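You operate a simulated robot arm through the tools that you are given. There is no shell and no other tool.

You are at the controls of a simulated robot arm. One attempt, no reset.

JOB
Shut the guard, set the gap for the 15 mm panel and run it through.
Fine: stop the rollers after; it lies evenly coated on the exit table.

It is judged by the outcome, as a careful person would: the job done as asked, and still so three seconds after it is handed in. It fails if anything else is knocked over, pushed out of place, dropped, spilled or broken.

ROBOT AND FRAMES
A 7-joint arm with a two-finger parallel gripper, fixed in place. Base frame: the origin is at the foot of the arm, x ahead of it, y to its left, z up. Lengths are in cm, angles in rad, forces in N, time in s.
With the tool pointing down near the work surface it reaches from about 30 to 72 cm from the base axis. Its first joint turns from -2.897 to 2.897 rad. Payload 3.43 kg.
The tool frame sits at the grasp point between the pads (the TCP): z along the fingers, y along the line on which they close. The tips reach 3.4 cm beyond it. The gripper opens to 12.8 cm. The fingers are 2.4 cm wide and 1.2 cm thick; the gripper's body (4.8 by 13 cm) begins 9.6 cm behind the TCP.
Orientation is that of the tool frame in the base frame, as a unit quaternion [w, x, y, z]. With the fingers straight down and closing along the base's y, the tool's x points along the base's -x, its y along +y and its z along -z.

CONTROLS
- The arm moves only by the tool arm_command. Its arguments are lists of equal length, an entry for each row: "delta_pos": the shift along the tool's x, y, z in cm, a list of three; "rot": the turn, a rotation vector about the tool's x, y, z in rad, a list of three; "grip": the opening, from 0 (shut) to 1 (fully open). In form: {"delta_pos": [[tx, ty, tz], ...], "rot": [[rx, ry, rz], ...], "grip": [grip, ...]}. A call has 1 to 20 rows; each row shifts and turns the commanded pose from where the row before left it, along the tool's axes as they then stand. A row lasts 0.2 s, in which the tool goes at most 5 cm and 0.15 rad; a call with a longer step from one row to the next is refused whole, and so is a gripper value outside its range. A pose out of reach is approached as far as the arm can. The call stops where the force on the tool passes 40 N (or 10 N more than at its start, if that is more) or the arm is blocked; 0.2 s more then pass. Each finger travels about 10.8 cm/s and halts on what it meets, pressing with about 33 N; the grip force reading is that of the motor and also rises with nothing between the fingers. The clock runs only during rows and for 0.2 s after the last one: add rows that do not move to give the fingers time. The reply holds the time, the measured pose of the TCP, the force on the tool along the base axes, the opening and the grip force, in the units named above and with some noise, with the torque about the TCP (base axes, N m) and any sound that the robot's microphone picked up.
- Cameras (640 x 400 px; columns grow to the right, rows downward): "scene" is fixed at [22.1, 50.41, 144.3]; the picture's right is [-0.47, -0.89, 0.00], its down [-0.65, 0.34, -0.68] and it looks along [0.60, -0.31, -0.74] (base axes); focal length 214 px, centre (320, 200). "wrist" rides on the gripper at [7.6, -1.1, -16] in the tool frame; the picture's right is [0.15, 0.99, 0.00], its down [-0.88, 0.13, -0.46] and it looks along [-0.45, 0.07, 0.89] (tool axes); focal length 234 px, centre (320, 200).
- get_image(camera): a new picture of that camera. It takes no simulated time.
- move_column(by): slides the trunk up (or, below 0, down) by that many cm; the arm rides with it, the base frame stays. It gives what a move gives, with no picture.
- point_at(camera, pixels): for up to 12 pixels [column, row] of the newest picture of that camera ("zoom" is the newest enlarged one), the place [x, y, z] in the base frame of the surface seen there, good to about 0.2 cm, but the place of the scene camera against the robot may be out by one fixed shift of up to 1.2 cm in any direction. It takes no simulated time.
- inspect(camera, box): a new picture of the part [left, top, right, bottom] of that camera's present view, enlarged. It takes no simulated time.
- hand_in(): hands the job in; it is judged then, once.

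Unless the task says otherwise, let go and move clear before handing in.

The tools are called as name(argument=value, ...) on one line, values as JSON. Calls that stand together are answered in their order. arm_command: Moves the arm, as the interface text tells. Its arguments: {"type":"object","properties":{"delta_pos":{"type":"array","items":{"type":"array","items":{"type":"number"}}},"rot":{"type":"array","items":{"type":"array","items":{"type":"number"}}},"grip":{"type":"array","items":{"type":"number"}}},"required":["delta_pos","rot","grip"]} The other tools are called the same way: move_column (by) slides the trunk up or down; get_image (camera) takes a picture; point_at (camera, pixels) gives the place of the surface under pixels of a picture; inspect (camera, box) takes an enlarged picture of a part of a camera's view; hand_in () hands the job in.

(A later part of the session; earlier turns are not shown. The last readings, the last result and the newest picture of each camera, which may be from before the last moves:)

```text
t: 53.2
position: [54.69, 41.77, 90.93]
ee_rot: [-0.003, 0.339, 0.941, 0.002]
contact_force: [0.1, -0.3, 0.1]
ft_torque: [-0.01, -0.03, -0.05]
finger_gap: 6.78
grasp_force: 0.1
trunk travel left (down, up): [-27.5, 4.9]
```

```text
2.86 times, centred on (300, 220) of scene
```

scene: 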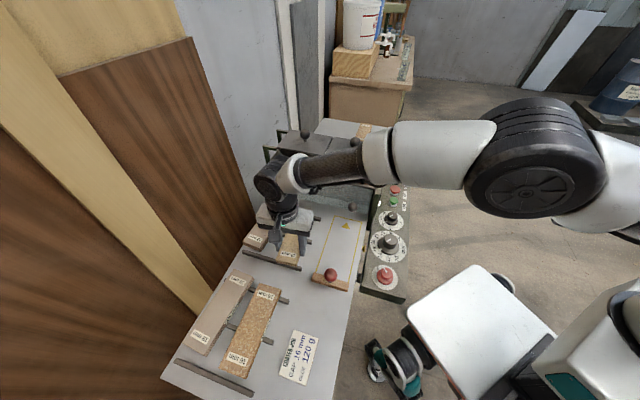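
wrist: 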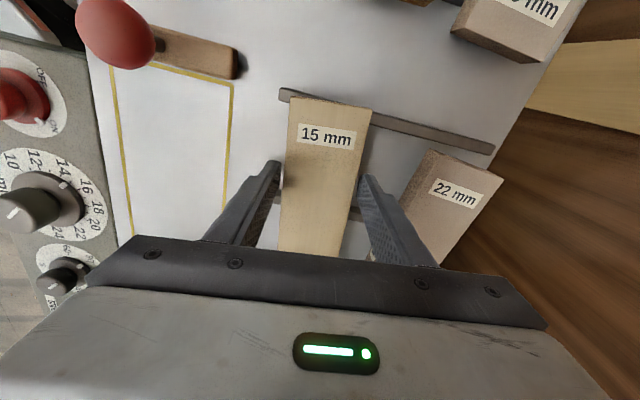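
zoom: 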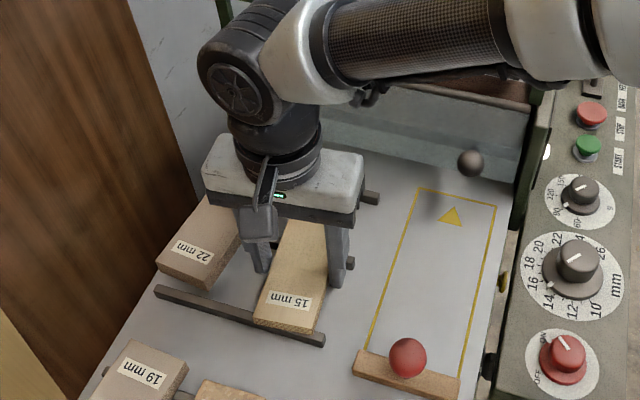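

The panel rests level again at z 88.95. Gripping, lifting, squaring it to the lane, and lowering beside the ball.

arm_command(delta_pos=[[0, 0, 0], [0, 0, 0], [0, 0, 0], [0, 0, -0.5], [0, 0, -2.5], [0, 0, -3], [-0.61, -3.05, 0], [-0.61, -3.05, 0], [-0.61, -3.05, 0], [0, 0, 0], [0, 0, 2.5], [0, 0, 0]], rot=[[0, 0, 0], [0, 0, 0], [0, 0, 0], [0, 0, 0], [0, 0, 0], [0, 0, 0], [0, 0, 0], [0, 0, 0], [0, 0, 0], [0, 0, 0.08], [0, 0, 0], [0, 0, 0]], grip=[0.3, 0.3, 0.3, 0.3, 0.3, 0.3, 0.3, 0.3, 0.3, 0.3, 0.3, 0.3])

get_image(camera="wrist")

point_at(camera="wrist", pixels=[[296, 110], [360, 118], [320, 160], [315, 200], [340, 240], [300, 245]])

inspect(camera="scene", box=[260, 150, 420, 290])

```text
t: 55.8
position: [50.54, 33.38, 94.46]
ee_rot: [-0.005, 0.376, 0.927, 0.001]
contact_force: [-0.3, 0.0, -1.5]
ft_torque: [0.01, 0.04, 0.01]
finger_gap: 5.93
grasp_force: 32.7
trunk travel left (down, up): [-27.5, 4.9]
```

```text
taken
```

wrist: 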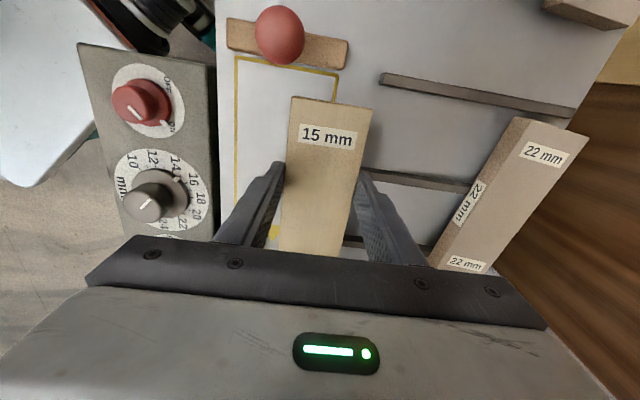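

```text
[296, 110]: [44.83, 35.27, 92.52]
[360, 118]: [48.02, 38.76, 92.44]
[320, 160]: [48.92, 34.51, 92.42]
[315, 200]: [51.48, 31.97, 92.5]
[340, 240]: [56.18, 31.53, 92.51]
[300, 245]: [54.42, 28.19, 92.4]
```

```text
2.86 times, centred on (340, 220) of scene
```

zoom: 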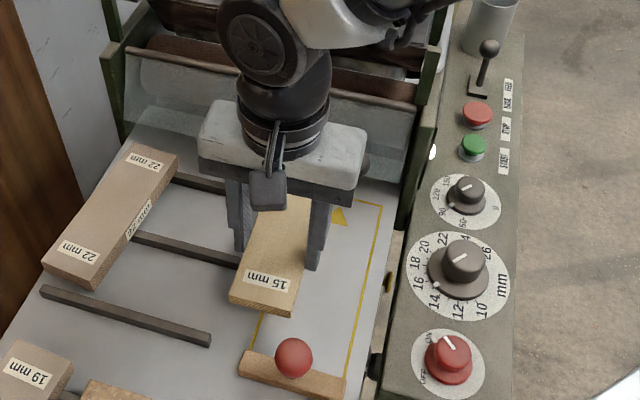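

The panel is level (z 92.45) and clear of the ball. Lowering to just above the table, then sliding sideways into the lane.

arm_command(delta_pos=[[0, 0, 2], [0, 0, 1.7], [0, 0, 1.0], [0, -1.05, 0], [0, -1.05, 0], [0, -1.05, 0], [0, -1.05, 0], [0, 0, 0]], rot=[[0, 0, 0], [0, 0, 0], [0, 0, 0], [0, 0, 0], [0, 0, 0], [0, 0, 0], [0, 0, 0], [0, 0, 0]], grip=[0.3, 0.3, 0.3, 0.3, 0.3, 0.3, 0.3, 0.3])

get_image(camera="wrist")

inspect(camera="scene", box=[280, 180, 420, 300])

point_at(camera="wrist", pixels=[[296, 110], [360, 118], [320, 160], [315, 200], [340, 240], [300, 245]])

```text
t: 57.6
position: [47.44, 30.48, 89.5]
ee_rot: [-0.005, 0.375, 0.927, 0.003]
contact_force: [-0.8, 0.4, 0.2]
ft_torque: [0.02, 0.05, 0.01]
finger_gap: 5.92
grasp_force: 33.1
trunk travel left (down, up): [-27.5, 4.9]
```

```text
taken
```

wrist: 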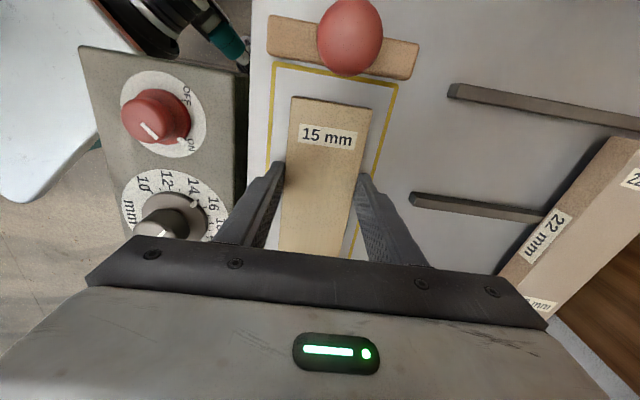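

```text
3.33 times, centred on (350, 240) of scene
```

zoom: 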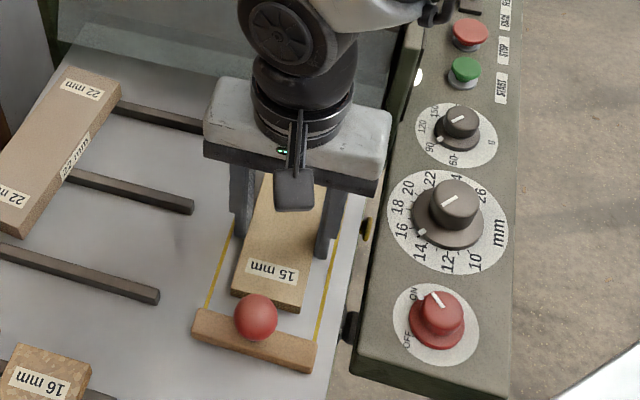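

```text
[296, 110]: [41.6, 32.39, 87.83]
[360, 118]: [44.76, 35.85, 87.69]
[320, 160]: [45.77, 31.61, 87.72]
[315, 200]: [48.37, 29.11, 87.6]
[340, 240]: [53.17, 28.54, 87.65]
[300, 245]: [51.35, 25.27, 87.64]
```

Panel's underside is ~0.15 cm above the table, inside the lane. I'll check squareness against the pusher and lane line before releasing.

inspect(camera="wrist", box=[255, 30, 425, 136])

point_at(camera="zoom", pixels=[[145, 258], [440, 298], [70, 128], [530, 205], [60, 95], [590, 182], [58, 55], [200, 170], [400, 195]])

```text
3.76 times, centred on (340, 83) of wrist
```

zoom: 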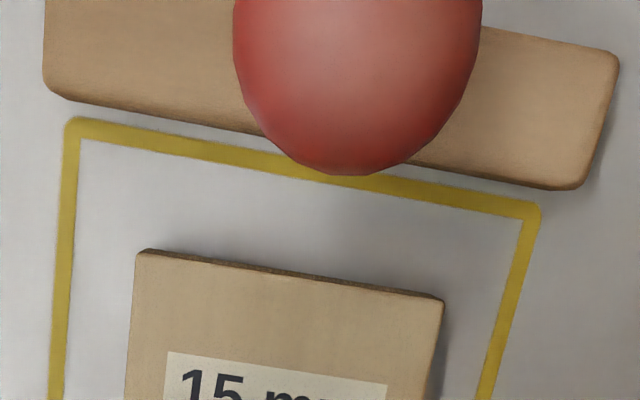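

```text
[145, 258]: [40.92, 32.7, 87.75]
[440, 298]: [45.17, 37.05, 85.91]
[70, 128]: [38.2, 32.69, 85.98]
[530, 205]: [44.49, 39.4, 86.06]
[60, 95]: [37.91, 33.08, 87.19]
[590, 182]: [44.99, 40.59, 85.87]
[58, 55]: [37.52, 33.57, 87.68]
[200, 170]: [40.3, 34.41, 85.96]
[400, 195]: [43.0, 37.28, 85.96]
```

The panel is within ~0.7° of the lane; I'll apply that small correction, set it down, and release.

arm_command(delta_pos=[[0, 0, 0], [0, 0, 0.12], [0, 0, 0], [0, 0, 0], [0, 0, 0], [0, 0, -1.5], [0, 0, -3], [0, 0, -3], [0, 0, 0]], rot=[[0, 0, -0.012], [0, 0, 0], [0, 0, 0], [0, 0, 0], [0, 0, 0], [0, 0, 0], [0, 0, 0], [0, 0, 0], [0, 0, 0]], grip=[0.3, 0.3, 0.3, 0.55, 0.55, 0.55, 0.55, 0.55, 0.55])

get_image(camera="wrist")

inspect(camera="scene", box=[280, 160, 420, 300])

```text
t: 59.6
position: [47.53, 30.22, 96.97]
ee_rot: [-0.003, 0.37, 0.929, 0.003]
contact_force: [-0.8, -0.2, 0.4]
ft_torque: [0.01, 0.04, 0.0]
finger_gap: 7.04
grasp_force: 0.1
trunk travel left (down, up): [-27.5, 4.9]
```

```text
taken
```

wrist: 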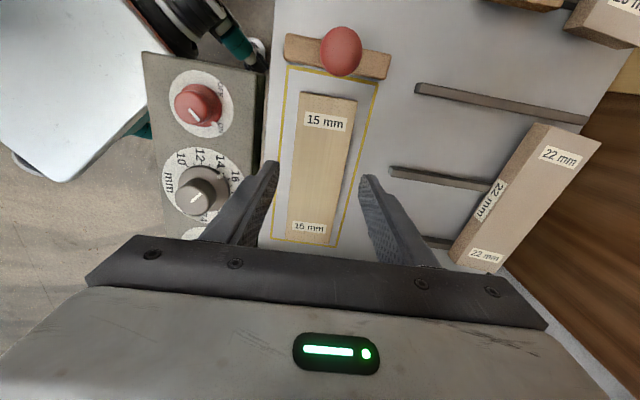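

```text
2.86 times, centred on (350, 230) of scene
```

zoom: 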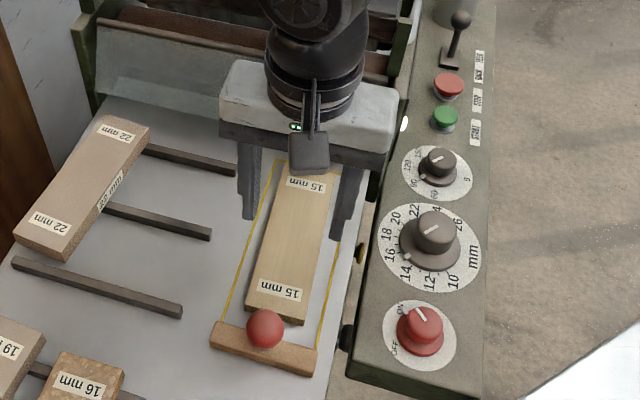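

The 15 mm panel lies flat and square in the lane, ahead of the pusher. Next I'll go around to the START button with the gripper closed and leaning outward so its body stays clear of the side frame.

arm_command(delta_pos=[[0, 0, -4.5], [0, 0, -4.5], [0, -3.5, 0], [0, -3.5, 0], [0, -3.5, 0], [0, -3.5, 0], [-4.5, 0, 0], [-4.5, 0, 0], [-4.5, 0, 0], [-4.5, 0, 0], [0, 0, 0], [0, 0, 0], [0, 0, 0], [0, 0, 0]], rot=[[0, 0, 0], [0, 0, 0], [0, 0, 0], [0, 0, 0], [0, 0, 0], [0, 0, 0], [0, 0, 0], [0, 0, 0], [0, 0, 0], [0, 0, 0], [-0.117, 0, 0], [-0.117, 0, 0], [-0.117, 0, 0], [0, 0, 0]], grip=[0.55, 0.5, 0.3, 0, 0, 0, 0, 0, 0, 0, 0, 0, 0, 0])

get_image(camera="wrist")

get_image(camera="scene")

```text
t: 62.6
position: [51.03, 7.43, 105.92]
ee_rot: [0.061, 0.365, 0.914, 0.164]
contact_force: [-1.3, -1.1, -0.5]
ft_torque: [0.0, -0.05, 0.01]
finger_gap: 0.0
grasp_force: 32.5
trunk travel left (down, up): [-27.5, 4.9]
```

```text
taken
```

wrist: 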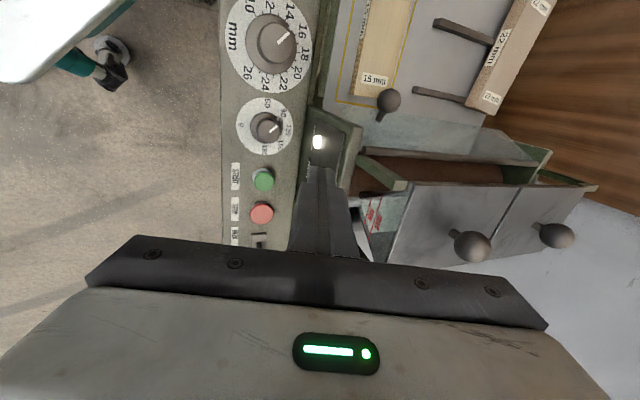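

```text
taken
```

scene: 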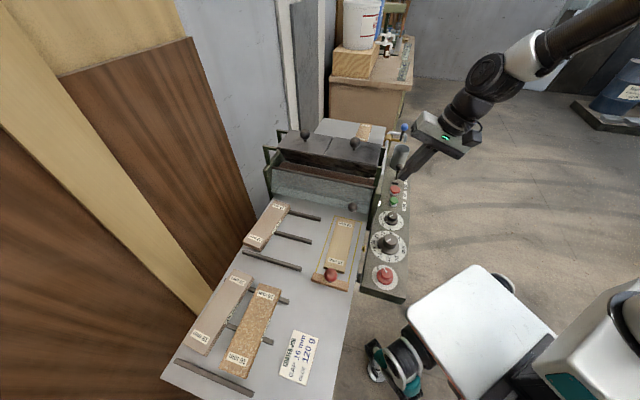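

START at (263,179) and STOP at (262,212) are visible, as are the lamp box and hopper window. Measuring them and re-checking the gap reading and glue level.

point_at(camera="wrist", pixels=[[263, 177], [262, 183], [262, 210], [261, 217], [318, 142], [345, 170], [350, 130], [395, 185], [375, 210], [252, 241], [285, 200], [388, 100]])

inspect(camera="wrist", box=[340, 175, 440, 250])

inspect(camera="wrist", box=[222, 0, 318, 90])

inspect(camera="wrist", box=[220, 110, 360, 250])

```text
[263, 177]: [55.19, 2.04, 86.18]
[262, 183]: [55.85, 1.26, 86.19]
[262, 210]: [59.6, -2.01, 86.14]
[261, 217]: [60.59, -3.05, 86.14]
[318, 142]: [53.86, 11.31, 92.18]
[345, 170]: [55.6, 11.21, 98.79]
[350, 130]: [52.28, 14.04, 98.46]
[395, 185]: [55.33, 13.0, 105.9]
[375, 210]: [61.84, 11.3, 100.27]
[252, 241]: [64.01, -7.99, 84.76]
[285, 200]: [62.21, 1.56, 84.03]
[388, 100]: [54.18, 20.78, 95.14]
```

```text
5.33 times, centred on (390, 212) of wrist
```

zoom: 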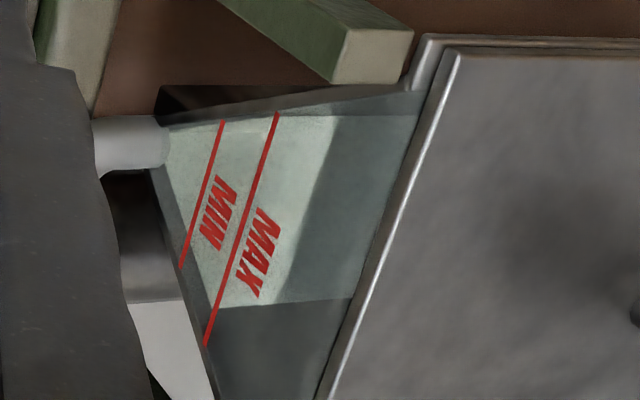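

```text
4.44 times, centred on (270, 45) of wrist
```

zoom: 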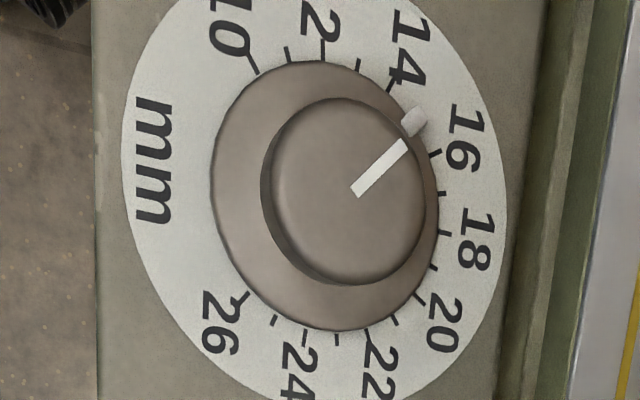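

```text
2.86 times, centred on (290, 180) of wrist
```

zoom: 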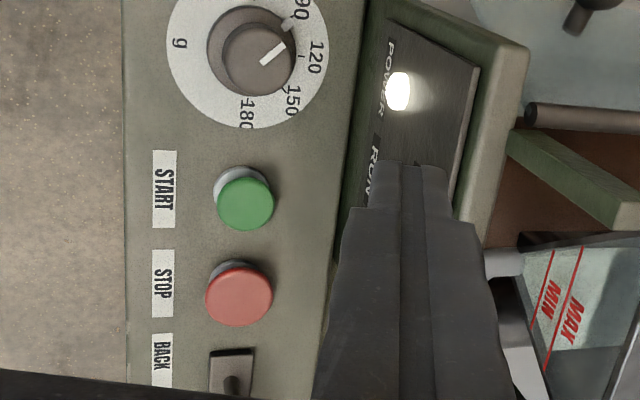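

Gap tab is still at 15. START's top is at (55.65, 1.55, 86.2). Moving above it and coming down close.

arm_command(delta_pos=[[-3.7, -0.516, -0.19], [-3.7, -0.516, -0.19], [0, -1.195, 3.263], [0, -1.195, 3.263], [0, -1.195, 3.263], [0, -1.195, 3.263], [0, 0, 0]], rot=[[0, 0, 0], [0, 0, 0], [0, 0, 0], [0, 0, 0], [0, 0, 0], [0, 0, 0], [0, 0, 0]], grip=[0, 0, 0, 0, 0, 0, 0])

get_image(camera="wrist")

inspect(camera="scene", box=[350, 150, 446, 230])

```text
t: 64.2
position: [55.63, 1.7, 91.96]
ee_rot: [0.061, 0.365, 0.914, 0.165]
contact_force: [-0.4, 0.2, -0.6]
ft_torque: [0.0, 0.0, -0.05]
finger_gap: 0.0
grasp_force: 33.0
trunk travel left (down, up): [-27.5, 4.9]
```

```text
taken
```

wrist: 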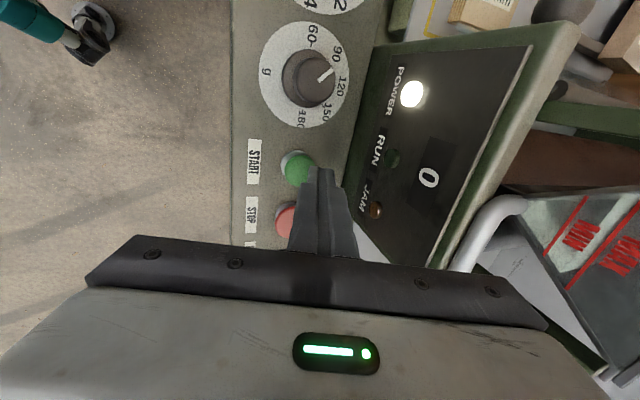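

```text
5.00 times, centred on (398, 190) of scene
```

zoom: 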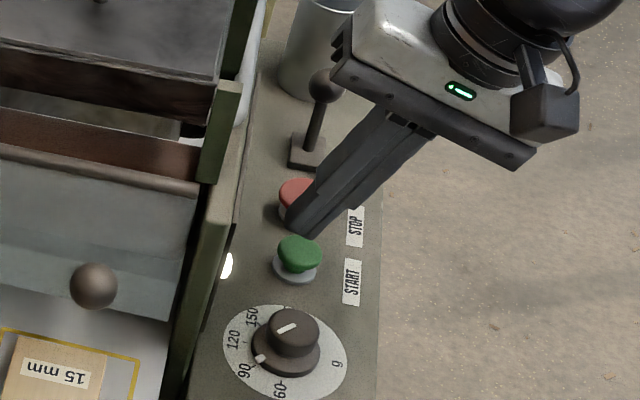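

The tip is over START (scene tip at (307,232), button at (298,255) below it). Pressing down gently until it clicks.

arm_command(delta_pos=[[0, 0.28, 0.1], [0, -0.55, 1.5], [0, -0.1, 0.28], [0, -0.1, 0.28], [0, -0.1, 0.28], [0, -0.07, 0.19], [0, 0, 0]], rot=[[0, 0, 0], [0, 0, 0], [0, 0, 0], [0, 0, 0], [0, 0, 0], [0, 0, 0], [0, 0, 0]], grip=[0, 0, 0, 0, 0, 0, 0])

get_image(camera="wrist")

```text
t: 65.8
position: [55.88, 2.17, 89.24]
ee_rot: [0.061, 0.365, 0.914, 0.165]
contact_force: [1.7, -1.5, 2.7]
ft_torque: [-0.01, -0.08, -0.01]
finger_gap: 0.02
grasp_force: 32.9
trunk travel left (down, up): [-27.5, 4.9]
heard: click
```

```text
taken
```

wrist: 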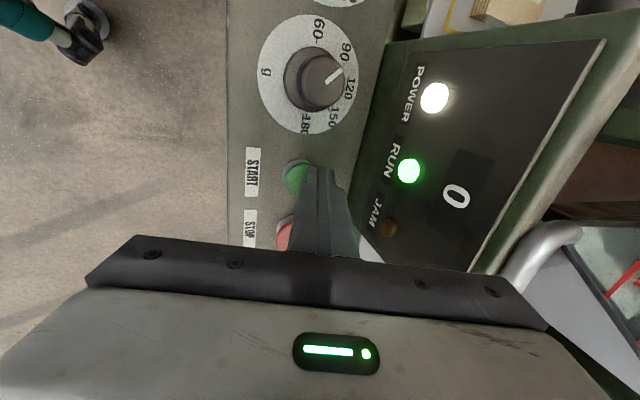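

RUN is lit green and a click was heard: the rollers are running. I'll lift off and travel back to the red-balled pusher.

arm_command(delta_pos=[[0, 1.41, -3.85], [0, 1.41, -3.85], [0, 1.41, -3.85], [0, 1.41, -3.85], [0, 0, 0], [0, 0, 0], [0, 0, 0], [4.9, 0, 0], [4.9, 0, 0], [4.9, 0, 0], [4.9, 0, 0], [3.16, 3.04, 0], [3.16, 3.04, 0], [3.16, 3.04, 0], [3.16, 3.04, 0], [3.16, 3.04, 0], [0, 0, 2], [0, 0, 0]], rot=[[0, 0, 0], [0, 0, 0], [0, 0, 0], [0, 0, 0], [0.117, 0, 0], [0.117, 0, 0], [0.117, 0, 0], [0, 0, 0], [0, 0, 0], [0, 0, 0], [0, 0, 0], [0, 0, 0], [0, 0, 0], [0, 0, 0], [0, 0, 0], [0, 0, 0], [0, 0, 0], [0, 0, 0]], grip=[0, 0, 0, 0, 0, 0, 0, 0, 0, 0, 0, 0.2, 0.4, 0.45, 0.45, 0.45, 0.45, 0.45])

get_image(camera="wrist")

get_image(camera="scene")

```text
t: 69.6
position: [40.59, 37.46, 104.02]
ee_rot: [-0.004, 0.369, 0.929, 0.002]
contact_force: [-0.7, -0.1, 0.2]
ft_torque: [-0.01, 0.0, 0.02]
finger_gap: 5.74
grasp_force: 0.0
trunk travel left (down, up): [-27.5, 4.9]
```

```text
taken
```

wrist: 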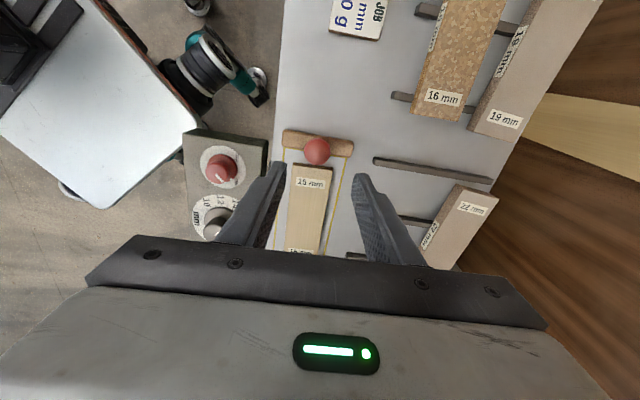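

```text
taken
```

scene: 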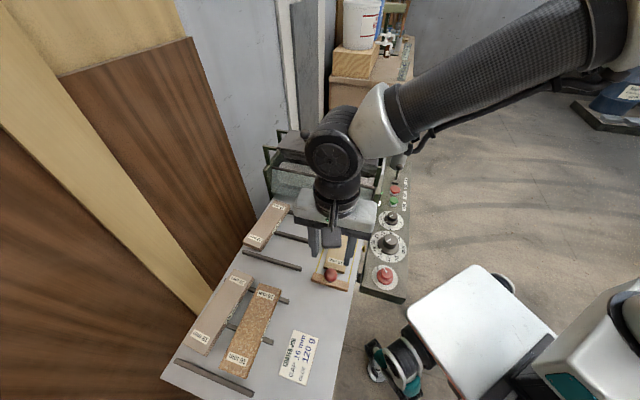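

The gripper is over the pusher; its ball is at (317,150). Measuring ball, bar and panel rear edge.

inspect(camera="wrist", box=[270, 115, 370, 195])

point_at(camera="zoom", pixels=[[302, 175], [302, 150], [90, 115], [100, 160], [510, 170], [500, 210], [170, 150], [420, 160], [190, 270], [380, 285], [240, 175]])

```text
5.00 times, centred on (320, 155) of wrist
```

zoom: 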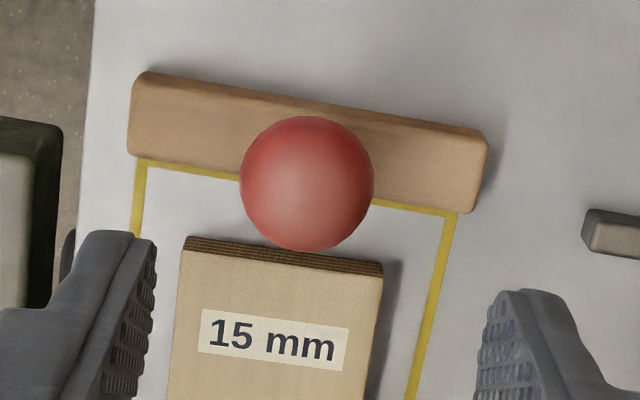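

```text
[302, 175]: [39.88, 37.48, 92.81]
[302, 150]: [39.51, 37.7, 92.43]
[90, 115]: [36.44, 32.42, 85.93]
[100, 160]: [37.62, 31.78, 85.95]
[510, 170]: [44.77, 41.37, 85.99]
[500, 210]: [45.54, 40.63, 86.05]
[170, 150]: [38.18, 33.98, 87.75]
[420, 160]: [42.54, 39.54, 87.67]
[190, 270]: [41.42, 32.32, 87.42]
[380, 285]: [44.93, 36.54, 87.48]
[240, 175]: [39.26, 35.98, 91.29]
```

Ball centre is about (40.3, 37.3, 91.3), 3.1 cm across. Descending and gripping it.

arm_command(delta_pos=[[0.1, -0.31, 0], [0, 0, 4], [0, 0, 4], [0, 0, 3.5], [0, 0, 1.0], [0, 0, 0], [0, 0, 0], [0, 0, 0], [0, 0, 0]], rot=[[0, 0, 0], [0, 0, 0], [0, 0, 0], [0, 0, 0], [0, 0, 0], [0, 0, 0], [0, 0, 0], [0, 0, 0], [0, 0, 0]], grip=[0.45, 0.45, 0.45, 0.45, 0.45, 0.1, 0.1, 0.1, 0.1])

get_image(camera="wrist")

inspect(camera="scene", box=[280, 160, 420, 300])

```text
t: 71.6
position: [40.29, 37.53, 91.35]
ee_rot: [-0.003, 0.37, 0.929, 0.003]
contact_force: [8.7, 8.8, -3.4]
ft_torque: [0.01, -0.2, 0.16]
finger_gap: 3.29
grasp_force: 44.9
trunk travel left (down, up): [-27.5, 4.9]
```

```text
taken
```

wrist: 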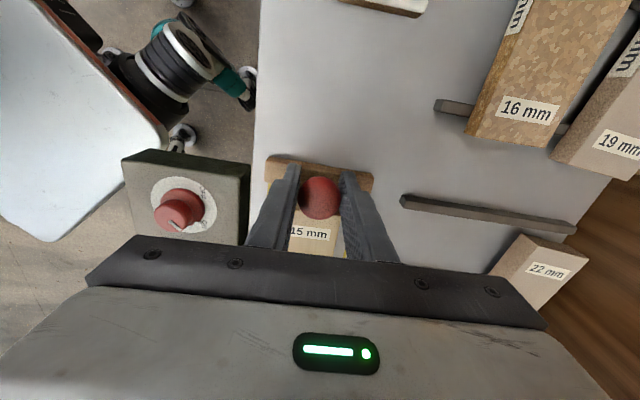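

```text
2.86 times, centred on (350, 230) of scene
```

zoom: 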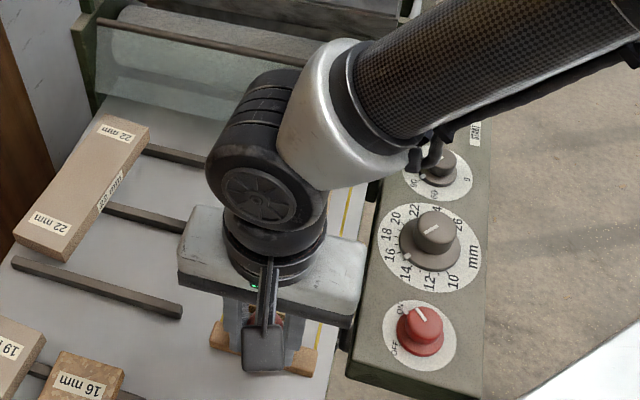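

The ball is gripped (3.29 cm) with 12 N sideways, so the pusher seems to be guided; I'll relax 0.2 cm in w and begin pushing along the lane. The roller at the top of the scene view is now white with glue.

arm_command(delta_pos=[[0, 0.2, 0], [-0.5, 0, 0], [-0.5, 0, 0], [-0.5, 0, 0], [-0.5, 0, 0], [-0.5, 0, 0], [-0.5, 0, 0], [0, 0, 0]], rot=[[0, 0, 0], [0, 0, 0], [0, 0, 0], [0, 0, 0], [0, 0, 0], [0, 0, 0], [0, 0, 0], [0, 0, 0]], grip=[0.1, 0.1, 0.1, 0.1, 0.1, 0.1, 0.1, 0.1])

get_image(camera="wrist")

inspect(camera="scene", box=[260, 120, 420, 280])

```text
t: 73.4
position: [42.46, 35.37, 91.31]
ee_rot: [-0.005, 0.371, 0.929, 0.0]
contact_force: [-8.3, -6.8, -15.8]
ft_torque: [0.02, 0.23, -0.03]
finger_gap: 3.31
grasp_force: 45.6
trunk travel left (down, up): [-27.5, 4.9]
```

```text
taken
```

wrist: 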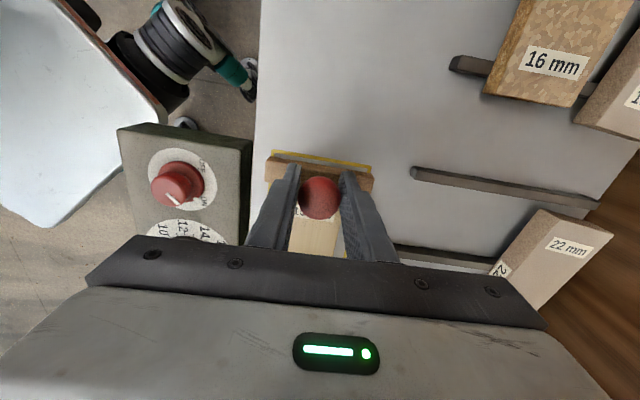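

```text
2.50 times, centred on (340, 200) of scene
```

zoom: 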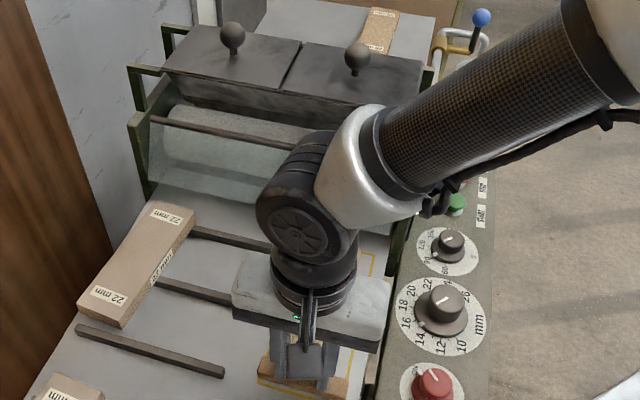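

The pusher slides and the panel is moving. Before it enters, I want to know where the 25 mm board on the exit table lies relative to the outgoing path.

inspect(camera="scene", box=[310, 110, 410, 172])

point_at(camera="zoom", pixels=[[340, 70], [390, 85], [335, 160], [385, 175], [370, 195], [300, 200], [450, 200], [250, 110], [520, 120], [420, 60]])

```text
6.40 times, centred on (360, 141) of scene
```

zoom: 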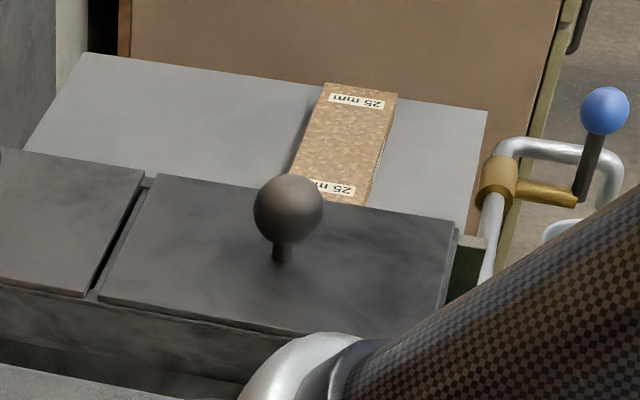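

```text
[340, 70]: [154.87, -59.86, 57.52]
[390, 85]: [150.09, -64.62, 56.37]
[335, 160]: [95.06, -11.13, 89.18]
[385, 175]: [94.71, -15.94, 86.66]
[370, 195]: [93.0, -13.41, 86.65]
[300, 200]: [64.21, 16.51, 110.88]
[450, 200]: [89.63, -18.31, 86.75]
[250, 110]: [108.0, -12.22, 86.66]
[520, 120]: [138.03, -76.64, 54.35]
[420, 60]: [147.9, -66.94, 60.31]
```

The 25 mm board's near end is around s 70, about 19 cm beyond where my panel's front will end. Continuing to push the panel toward the nip.

arm_command(delta_pos=[[0, -0.12, 0.12], [-0.5, 0, 0], [-0.5, 0, 0], [-0.5, 0, 0], [-0.5, 0, 0], [-0.5, 0, 0], [-0.5, 0, 0], [-0.5, 0, 0], [-0.5, 0, 0], [0, 0, 0]], rot=[[0, 0, 0], [0, 0, 0], [0, 0, 0], [0, 0, 0], [0, 0, 0], [0, 0, 0], [0, 0, 0], [0, 0, 0], [0, 0, 0], [0, 0, 0]], grip=[0.1, 0.1, 0.1, 0.1, 0.1, 0.1, 0.1, 0.1, 0.1, 0.1])

get_image(camera="wrist")

get_image(camera="scene")

```text
t: 75.6
position: [45.28, 32.55, 91.29]
ee_rot: [-0.005, 0.37, 0.929, 0.002]
contact_force: [-14.8, -14.7, 8.8]
ft_torque: [-0.03, 0.12, -0.07]
finger_gap: 3.3
grasp_force: 45.3
trunk travel left (down, up): [-27.5, 4.9]
```

```text
taken
```

wrist: 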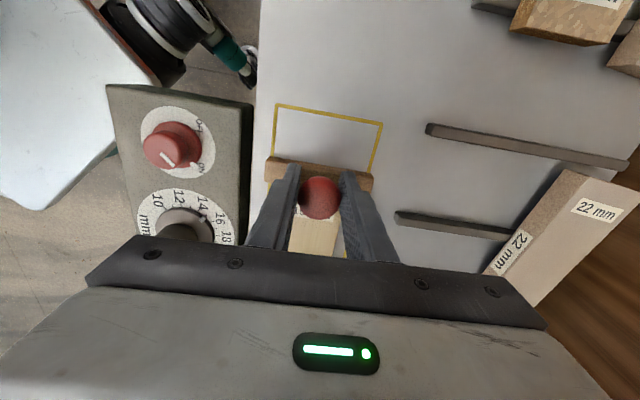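

```text
taken
```

scene: 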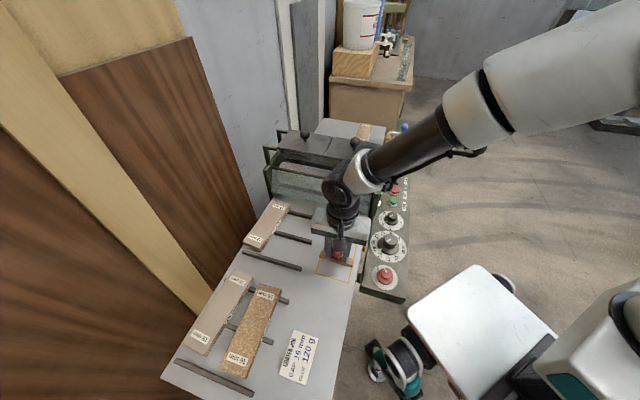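

The pusher tracks exactly along −45°, so my command drifts slightly sideways (21 N). I'll correct that offset and push on along −45°.

arm_command(delta_pos=[[0, -0.25, -0.05], [-0.5, -0.014, 0], [-0.5, -0.014, 0], [-0.5, -0.014, 0], [-0.5, -0.014, 0], [-0.5, -0.014, 0], [-0.5, -0.014, 0], [0, 0, 0]], rot=[[0, 0, 0], [0, 0, 0], [0, 0, 0], [0, 0, 0], [0, 0, 0], [0, 0, 0], [0, 0, 0], [0, 0, 0]], grip=[0.1, 0.1, 0.1, 0.1, 0.1, 0.1, 0.1, 0.1])

get_image(camera="wrist")

inspect(camera="scene", box=[255, 110, 415, 270])

```text
t: 77.4
position: [47.41, 30.28, 91.45]
ee_rot: [-0.003, 0.37, 0.929, 0.003]
contact_force: [2.3, 4.3, 11.4]
ft_torque: [-0.03, -0.05, 0.12]
finger_gap: 3.3
grasp_force: 45.0
trunk travel left (down, up): [-27.5, 4.9]
```

```text
taken
```

wrist: 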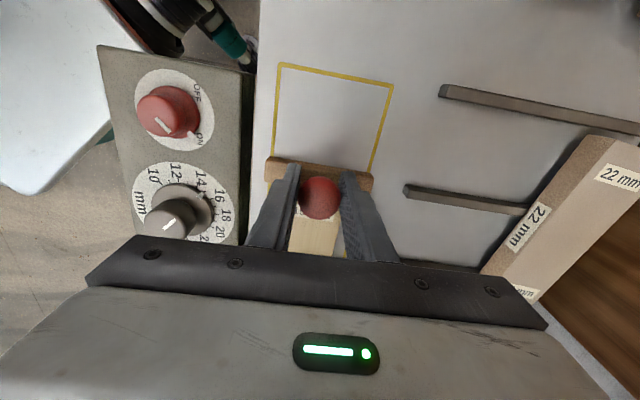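

```text
2.50 times, centred on (335, 190) of scene
```

zoom: 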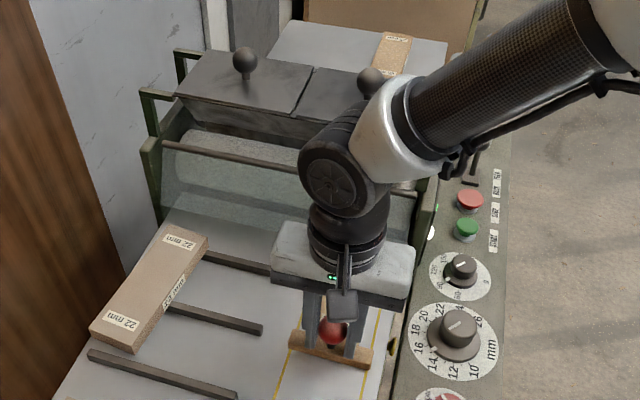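

Panel front should be near the nip. Advancing in smaller steps and watching for the rollers to take it.

arm_command(delta_pos=[[-0.4, -0.011, -0.05], [-0.4, -0.011, 0], [-0.4, -0.011, 0], [-0.4, -0.011, 0], [-0.4, -0.011, 0], [0, 0, 0]], rot=[[0, 0, 0], [0, 0, 0], [0, 0, 0], [0, 0, 0], [0, 0, 0], [0, 0, 0]], grip=[0.1, 0.1, 0.1, 0.1, 0.1, 0.1])

get_image(camera="wrist")

inspect(camera="scene", box=[275, 110, 405, 210])

```text
t: 78.8
position: [48.74, 28.99, 91.46]
ee_rot: [-0.003, 0.371, 0.929, 0.003]
contact_force: [5.7, 7.1, 16.8]
ft_torque: [0.06, 0.21, 0.15]
finger_gap: 3.29
grasp_force: 45.5
trunk travel left (down, up): [-27.5, 4.9]
```

```text
taken
```

wrist: 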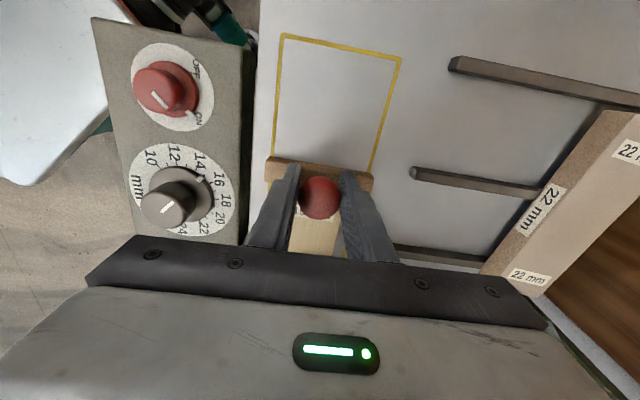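

```text
4.00 times, centred on (340, 160) of scene
```

zoom: 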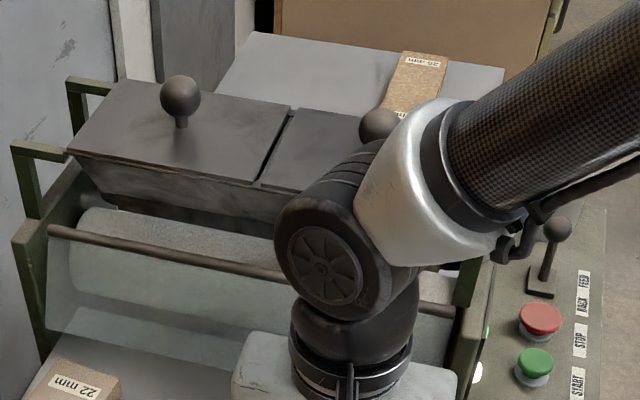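

Still in contact with the pusher and loads moderate. Advancing further with small corrections.

arm_command(delta_pos=[[-0.4, 0.08, -0.15], [-0.4, -0.011, 0], [-0.4, -0.011, 0], [-0.4, -0.011, 0], [-0.4, -0.011, 0], [0, 0, 0]], rot=[[0, 0, 0], [0, 0, 0], [0, 0, 0], [0, 0, 0], [0, 0, 0], [0, 0, 0]], grip=[0.1, 0.1, 0.1, 0.1, 0.1, 0.1])

get_image(camera="wrist")

inspect(camera="wrist", box=[250, 140, 400, 270])

```text
t: 80.2
position: [50.17, 27.53, 91.32]
ee_rot: [-0.005, 0.37, 0.929, 0.0]
contact_force: [8.1, 8.8, -3.0]
ft_torque: [0.21, 0.06, 0.09]
finger_gap: 3.32
grasp_force: 45.1
trunk travel left (down, up): [-27.5, 4.9]
```

```text
taken
```

wrist: 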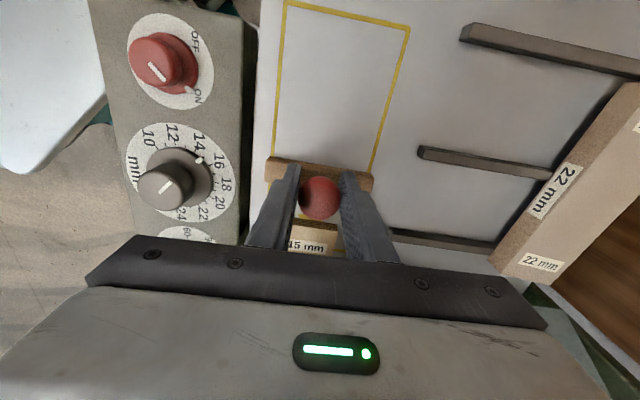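

```text
3.08 times, centred on (325, 205) of wrist
```

zoom: 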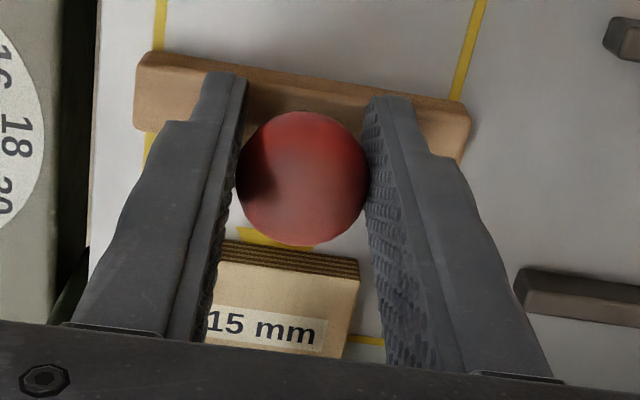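

A gap has opened between bar and panel: the rollers have taken it. While it feeds through, I'll draw the pusher back to its starting place.

arm_command(delta_pos=[[0, 0.1, 0], [0.8, 0.022, 0], [0.8, 0.022, 0], [0.8, 0.022, 0], [0.8, 0.022, 0], [0.8, 0.022, 0], [0.8, 0.022, 0], [0.8, 0.022, 0], [0.8, 0.022, 0], [0, 0, 0]], rot=[[0, 0, 0], [0, 0, 0], [0, 0, 0], [0, 0, 0], [0, 0, 0], [0, 0, 0], [0, 0, 0], [0, 0, 0], [0, 0, 0], [0, 0, 0]], grip=[0.1, 0.1, 0.1, 0.1, 0.1, 0.1, 0.1, 0.1, 0.1, 0.1])

get_image(camera="wrist")

get_image(camera="scene")

```text
t: 82.4
position: [45.78, 31.96, 91.44]
ee_rot: [-0.006, 0.371, 0.929, 0.0]
contact_force: [-6.6, -7.9, -22.0]
ft_torque: [-0.04, -0.01, 0.01]
finger_gap: 3.3
grasp_force: 45.3
trunk travel left (down, up): [-27.5, 4.9]
```

```text
taken
```

wrist: 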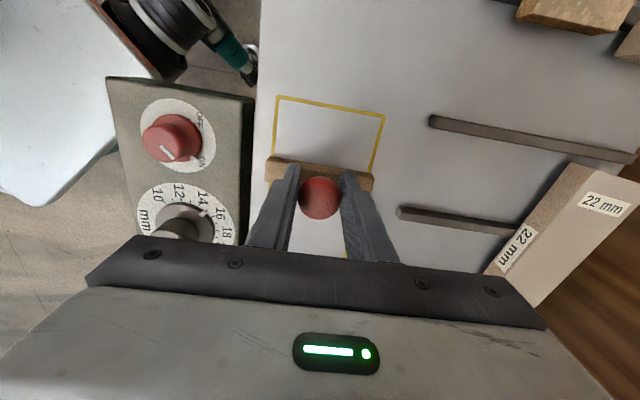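

```text
taken
```

scene: 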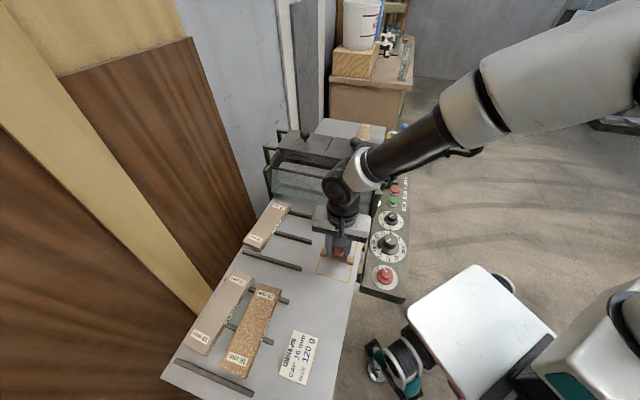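

The pusher is following back and the panel has left the lane. Continuing to its start and relieving the z-load.

arm_command(delta_pos=[[0, -0.1, 0.15], [0.8, 0.022, 0], [0.8, 0.022, 0], [0.8, 0.022, 0], [0.8, 0.022, 0], [0.8, 0.022, 0], [0.8, 0.022, 0], [0.8, 0.022, 0], [0.8, 0.022, 0], [0.8, 0.022, 0], [0.4, 0.01, 0], [0, 0, 0]], rot=[[0, 0, 0], [0, 0, 0], [0, 0, 0], [0, 0, 0], [0, 0, 0], [0, 0, 0], [0, 0, 0], [0, 0, 0], [0, 0, 0], [0, 0, 0], [0, 0, 0], [0, 0, 0]], grip=[0.1, 0.1, 0.1, 0.1, 0.1, 0.1, 0.1, 0.1, 0.1, 0.1, 0.1, 0.1])

get_image(camera="wrist")

inspect(camera="scene", box=[265, 110, 425, 210])

```text
t: 85.0
position: [40.25, 37.44, 91.41]
ee_rot: [-0.005, 0.371, 0.929, 0.001]
contact_force: [-5.3, -7.1, -9.1]
ft_torque: [-0.01, 0.11, -0.04]
finger_gap: 3.31
grasp_force: 44.8
trunk travel left (down, up): [-27.5, 4.9]
```

```text
taken
```

wrist: 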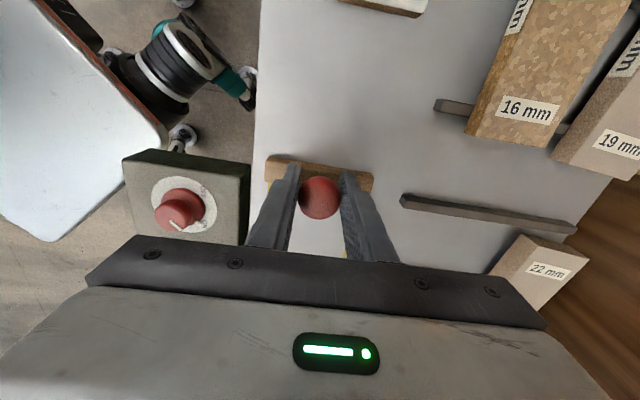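

```text
4.00 times, centred on (345, 160) of scene
```

zoom: 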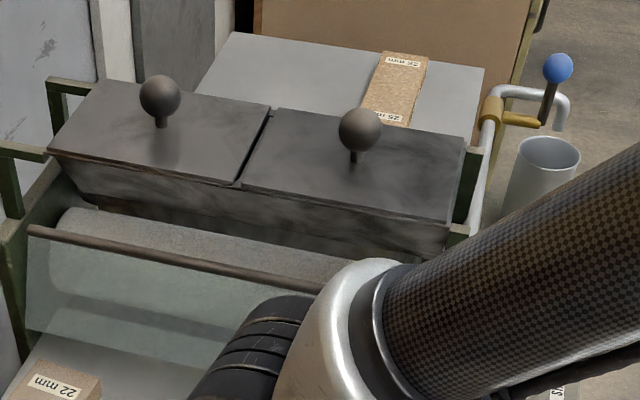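

The pusher is back at its start. Releasing it and going to STOP, from where I can see the counter and the exit side.

arm_command(delta_pos=[[0, 0, 0], [0, 0, 0], [0, 0, -3.5], [0, 0, -3.5], [0, 0, -3.5], [0, 0, -3.5], [-3, -3, 0], [-3, -3, 0], [-3, -3, 0], [-3, -3, 0], [-3, -3, 0], [-4.47, 0, 0], [-4.47, 0, 0], [-4.47, 0, 0], [-4.47, 0, 0], [-4.47, 0, 0], [0, 0, 0], [0, 0, 0], [0, 0, 0], [0, 0, 0]], rot=[[0, 0, 0], [0, 0, 0], [0, 0, 0], [0, 0, 0], [0, 0, 0], [0, 0, 0], [0, 0, 0], [0, 0, 0], [0, 0, 0], [0, 0, 0], [0, 0, 0], [0, 0, 0], [0, 0, 0], [0, 0, 0], [0, 0, 0], [0, 0, 0], [-0.117, 0, 0], [-0.117, 0, 0], [-0.117, 0, 0], [0, 0, 0]], grip=[0.35, 0.4, 0.4, 0.4, 0.4, 0.3, 0.1, 0, 0, 0, 0, 0, 0, 0, 0, 0, 0, 0, 0, 0])

get_image(camera="wrist")

get_image(camera="scene")

inspect(camera="scene", box=[265, 110, 425, 210])

```text
t: 89.2
position: [57.3, 0.64, 105.13]
ee_rot: [0.06, 0.365, 0.914, 0.165]
contact_force: [0.2, -0.2, 0.0]
ft_torque: [0.01, 0.02, 0.01]
finger_gap: 0.0
grasp_force: 32.8
trunk travel left (down, up): [-27.5, 4.9]
```

```text
taken
```

wrist: 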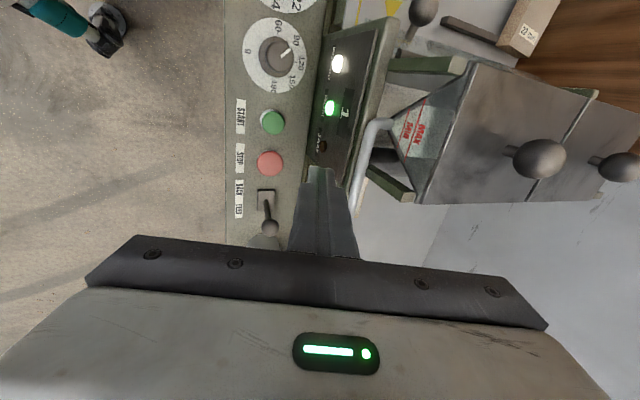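

```text
taken
```

scene: 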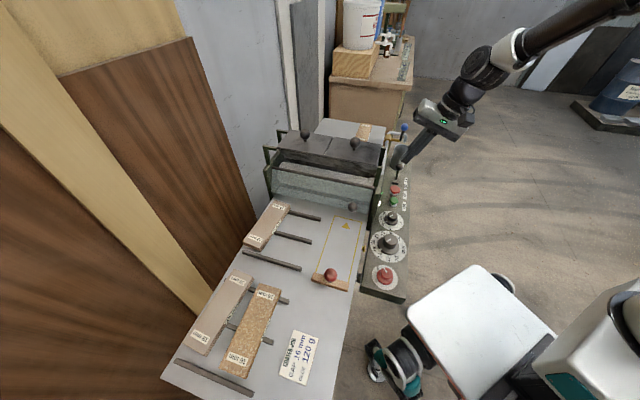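

```text
4.00 times, centred on (345, 160) of scene
```

zoom: 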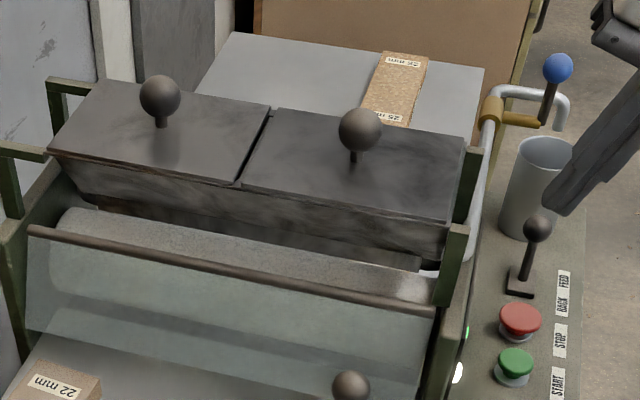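

RUN is lit and the counter seems to read 1. I'll enlarge the lamps and the exit area.

inspect(camera="wrist", box=[300, 30, 396, 180])

inspect(camera="wrist", box=[340, 150, 500, 290])

```text
2.67 times, centred on (348, 105) of wrist
```

zoom: 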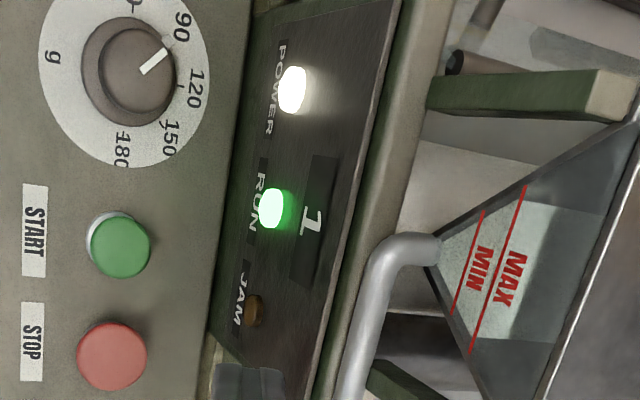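

```text
2.86 times, centred on (420, 220) of wrist
```

zoom: 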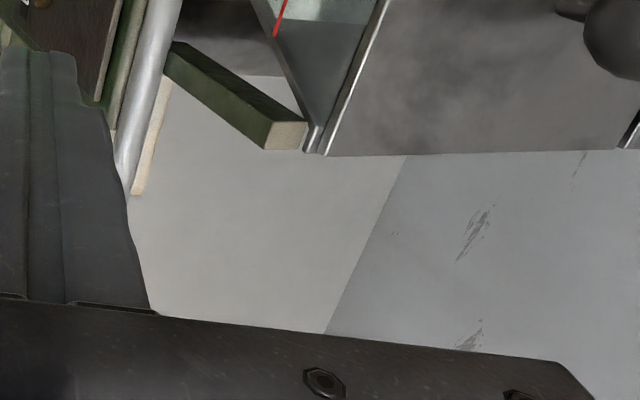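

Counter reads 1, no JAM. A pale strip beside the pipe at zoom (150,130) may be the panel; measuring.

point_at(camera="zoom", pixels=[[155, 120], [145, 165], [138, 190], [165, 90], [200, 180], [300, 220], [180, 250], [270, 135], [350, 120], [220, 90], [420, 250]])

```text
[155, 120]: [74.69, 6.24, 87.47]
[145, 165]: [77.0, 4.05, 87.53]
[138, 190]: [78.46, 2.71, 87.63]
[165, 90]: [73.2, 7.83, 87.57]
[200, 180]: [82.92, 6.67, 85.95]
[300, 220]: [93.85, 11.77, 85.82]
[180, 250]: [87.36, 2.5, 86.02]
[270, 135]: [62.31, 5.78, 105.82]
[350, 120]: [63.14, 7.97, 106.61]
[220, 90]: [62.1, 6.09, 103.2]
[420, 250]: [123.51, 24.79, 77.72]
```

The strip is the panel's top (z 87.5), its front end near s 54. I'll go over STOP and check whether it has stopped moving before pressing.

arm_command(delta_pos=[[-2.0, 0, 0], [-2.08, 0, 0], [0, 0, 0], [0, 0, 0], [0, 0, 0]], rot=[[0, 0, 0], [0, 0, 0], [0, 0, 0], [0, 0, 0], [0, 0, 0]], grip=[0, 0, 0, 0, 0])

get_image(camera="wrist")

inspect(camera="wrist", box=[330, 80, 490, 290])

```text
t: 90.4
position: [60.29, -2.06, 105.02]
ee_rot: [0.061, 0.365, 0.914, 0.164]
contact_force: [0.0, 0.2, 0.4]
ft_torque: [0.01, 0.0, -0.01]
finger_gap: 0.0
grasp_force: 32.7
trunk travel left (down, up): [-27.5, 4.9]
```

```text
taken
```

wrist: 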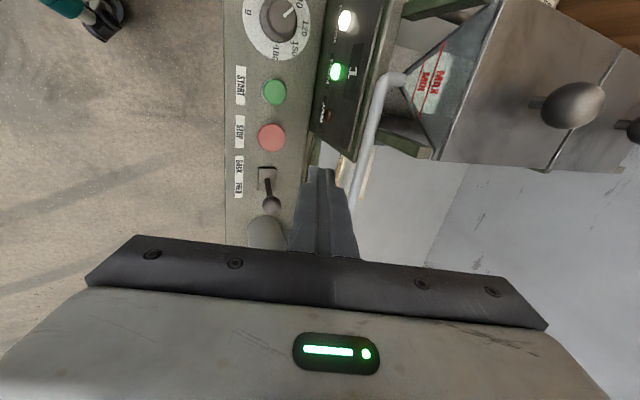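

```text
1.90 times, centred on (410, 185) of wrist
```

zoom: 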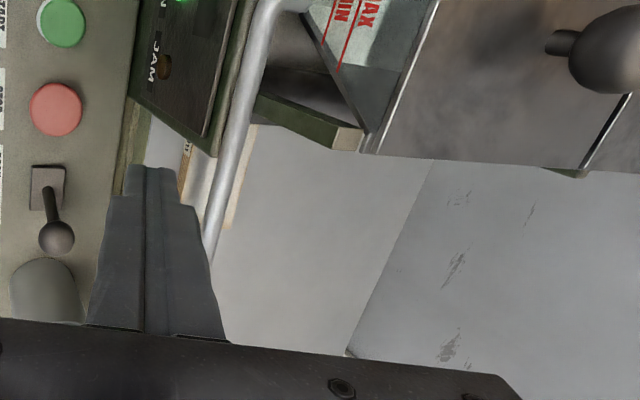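

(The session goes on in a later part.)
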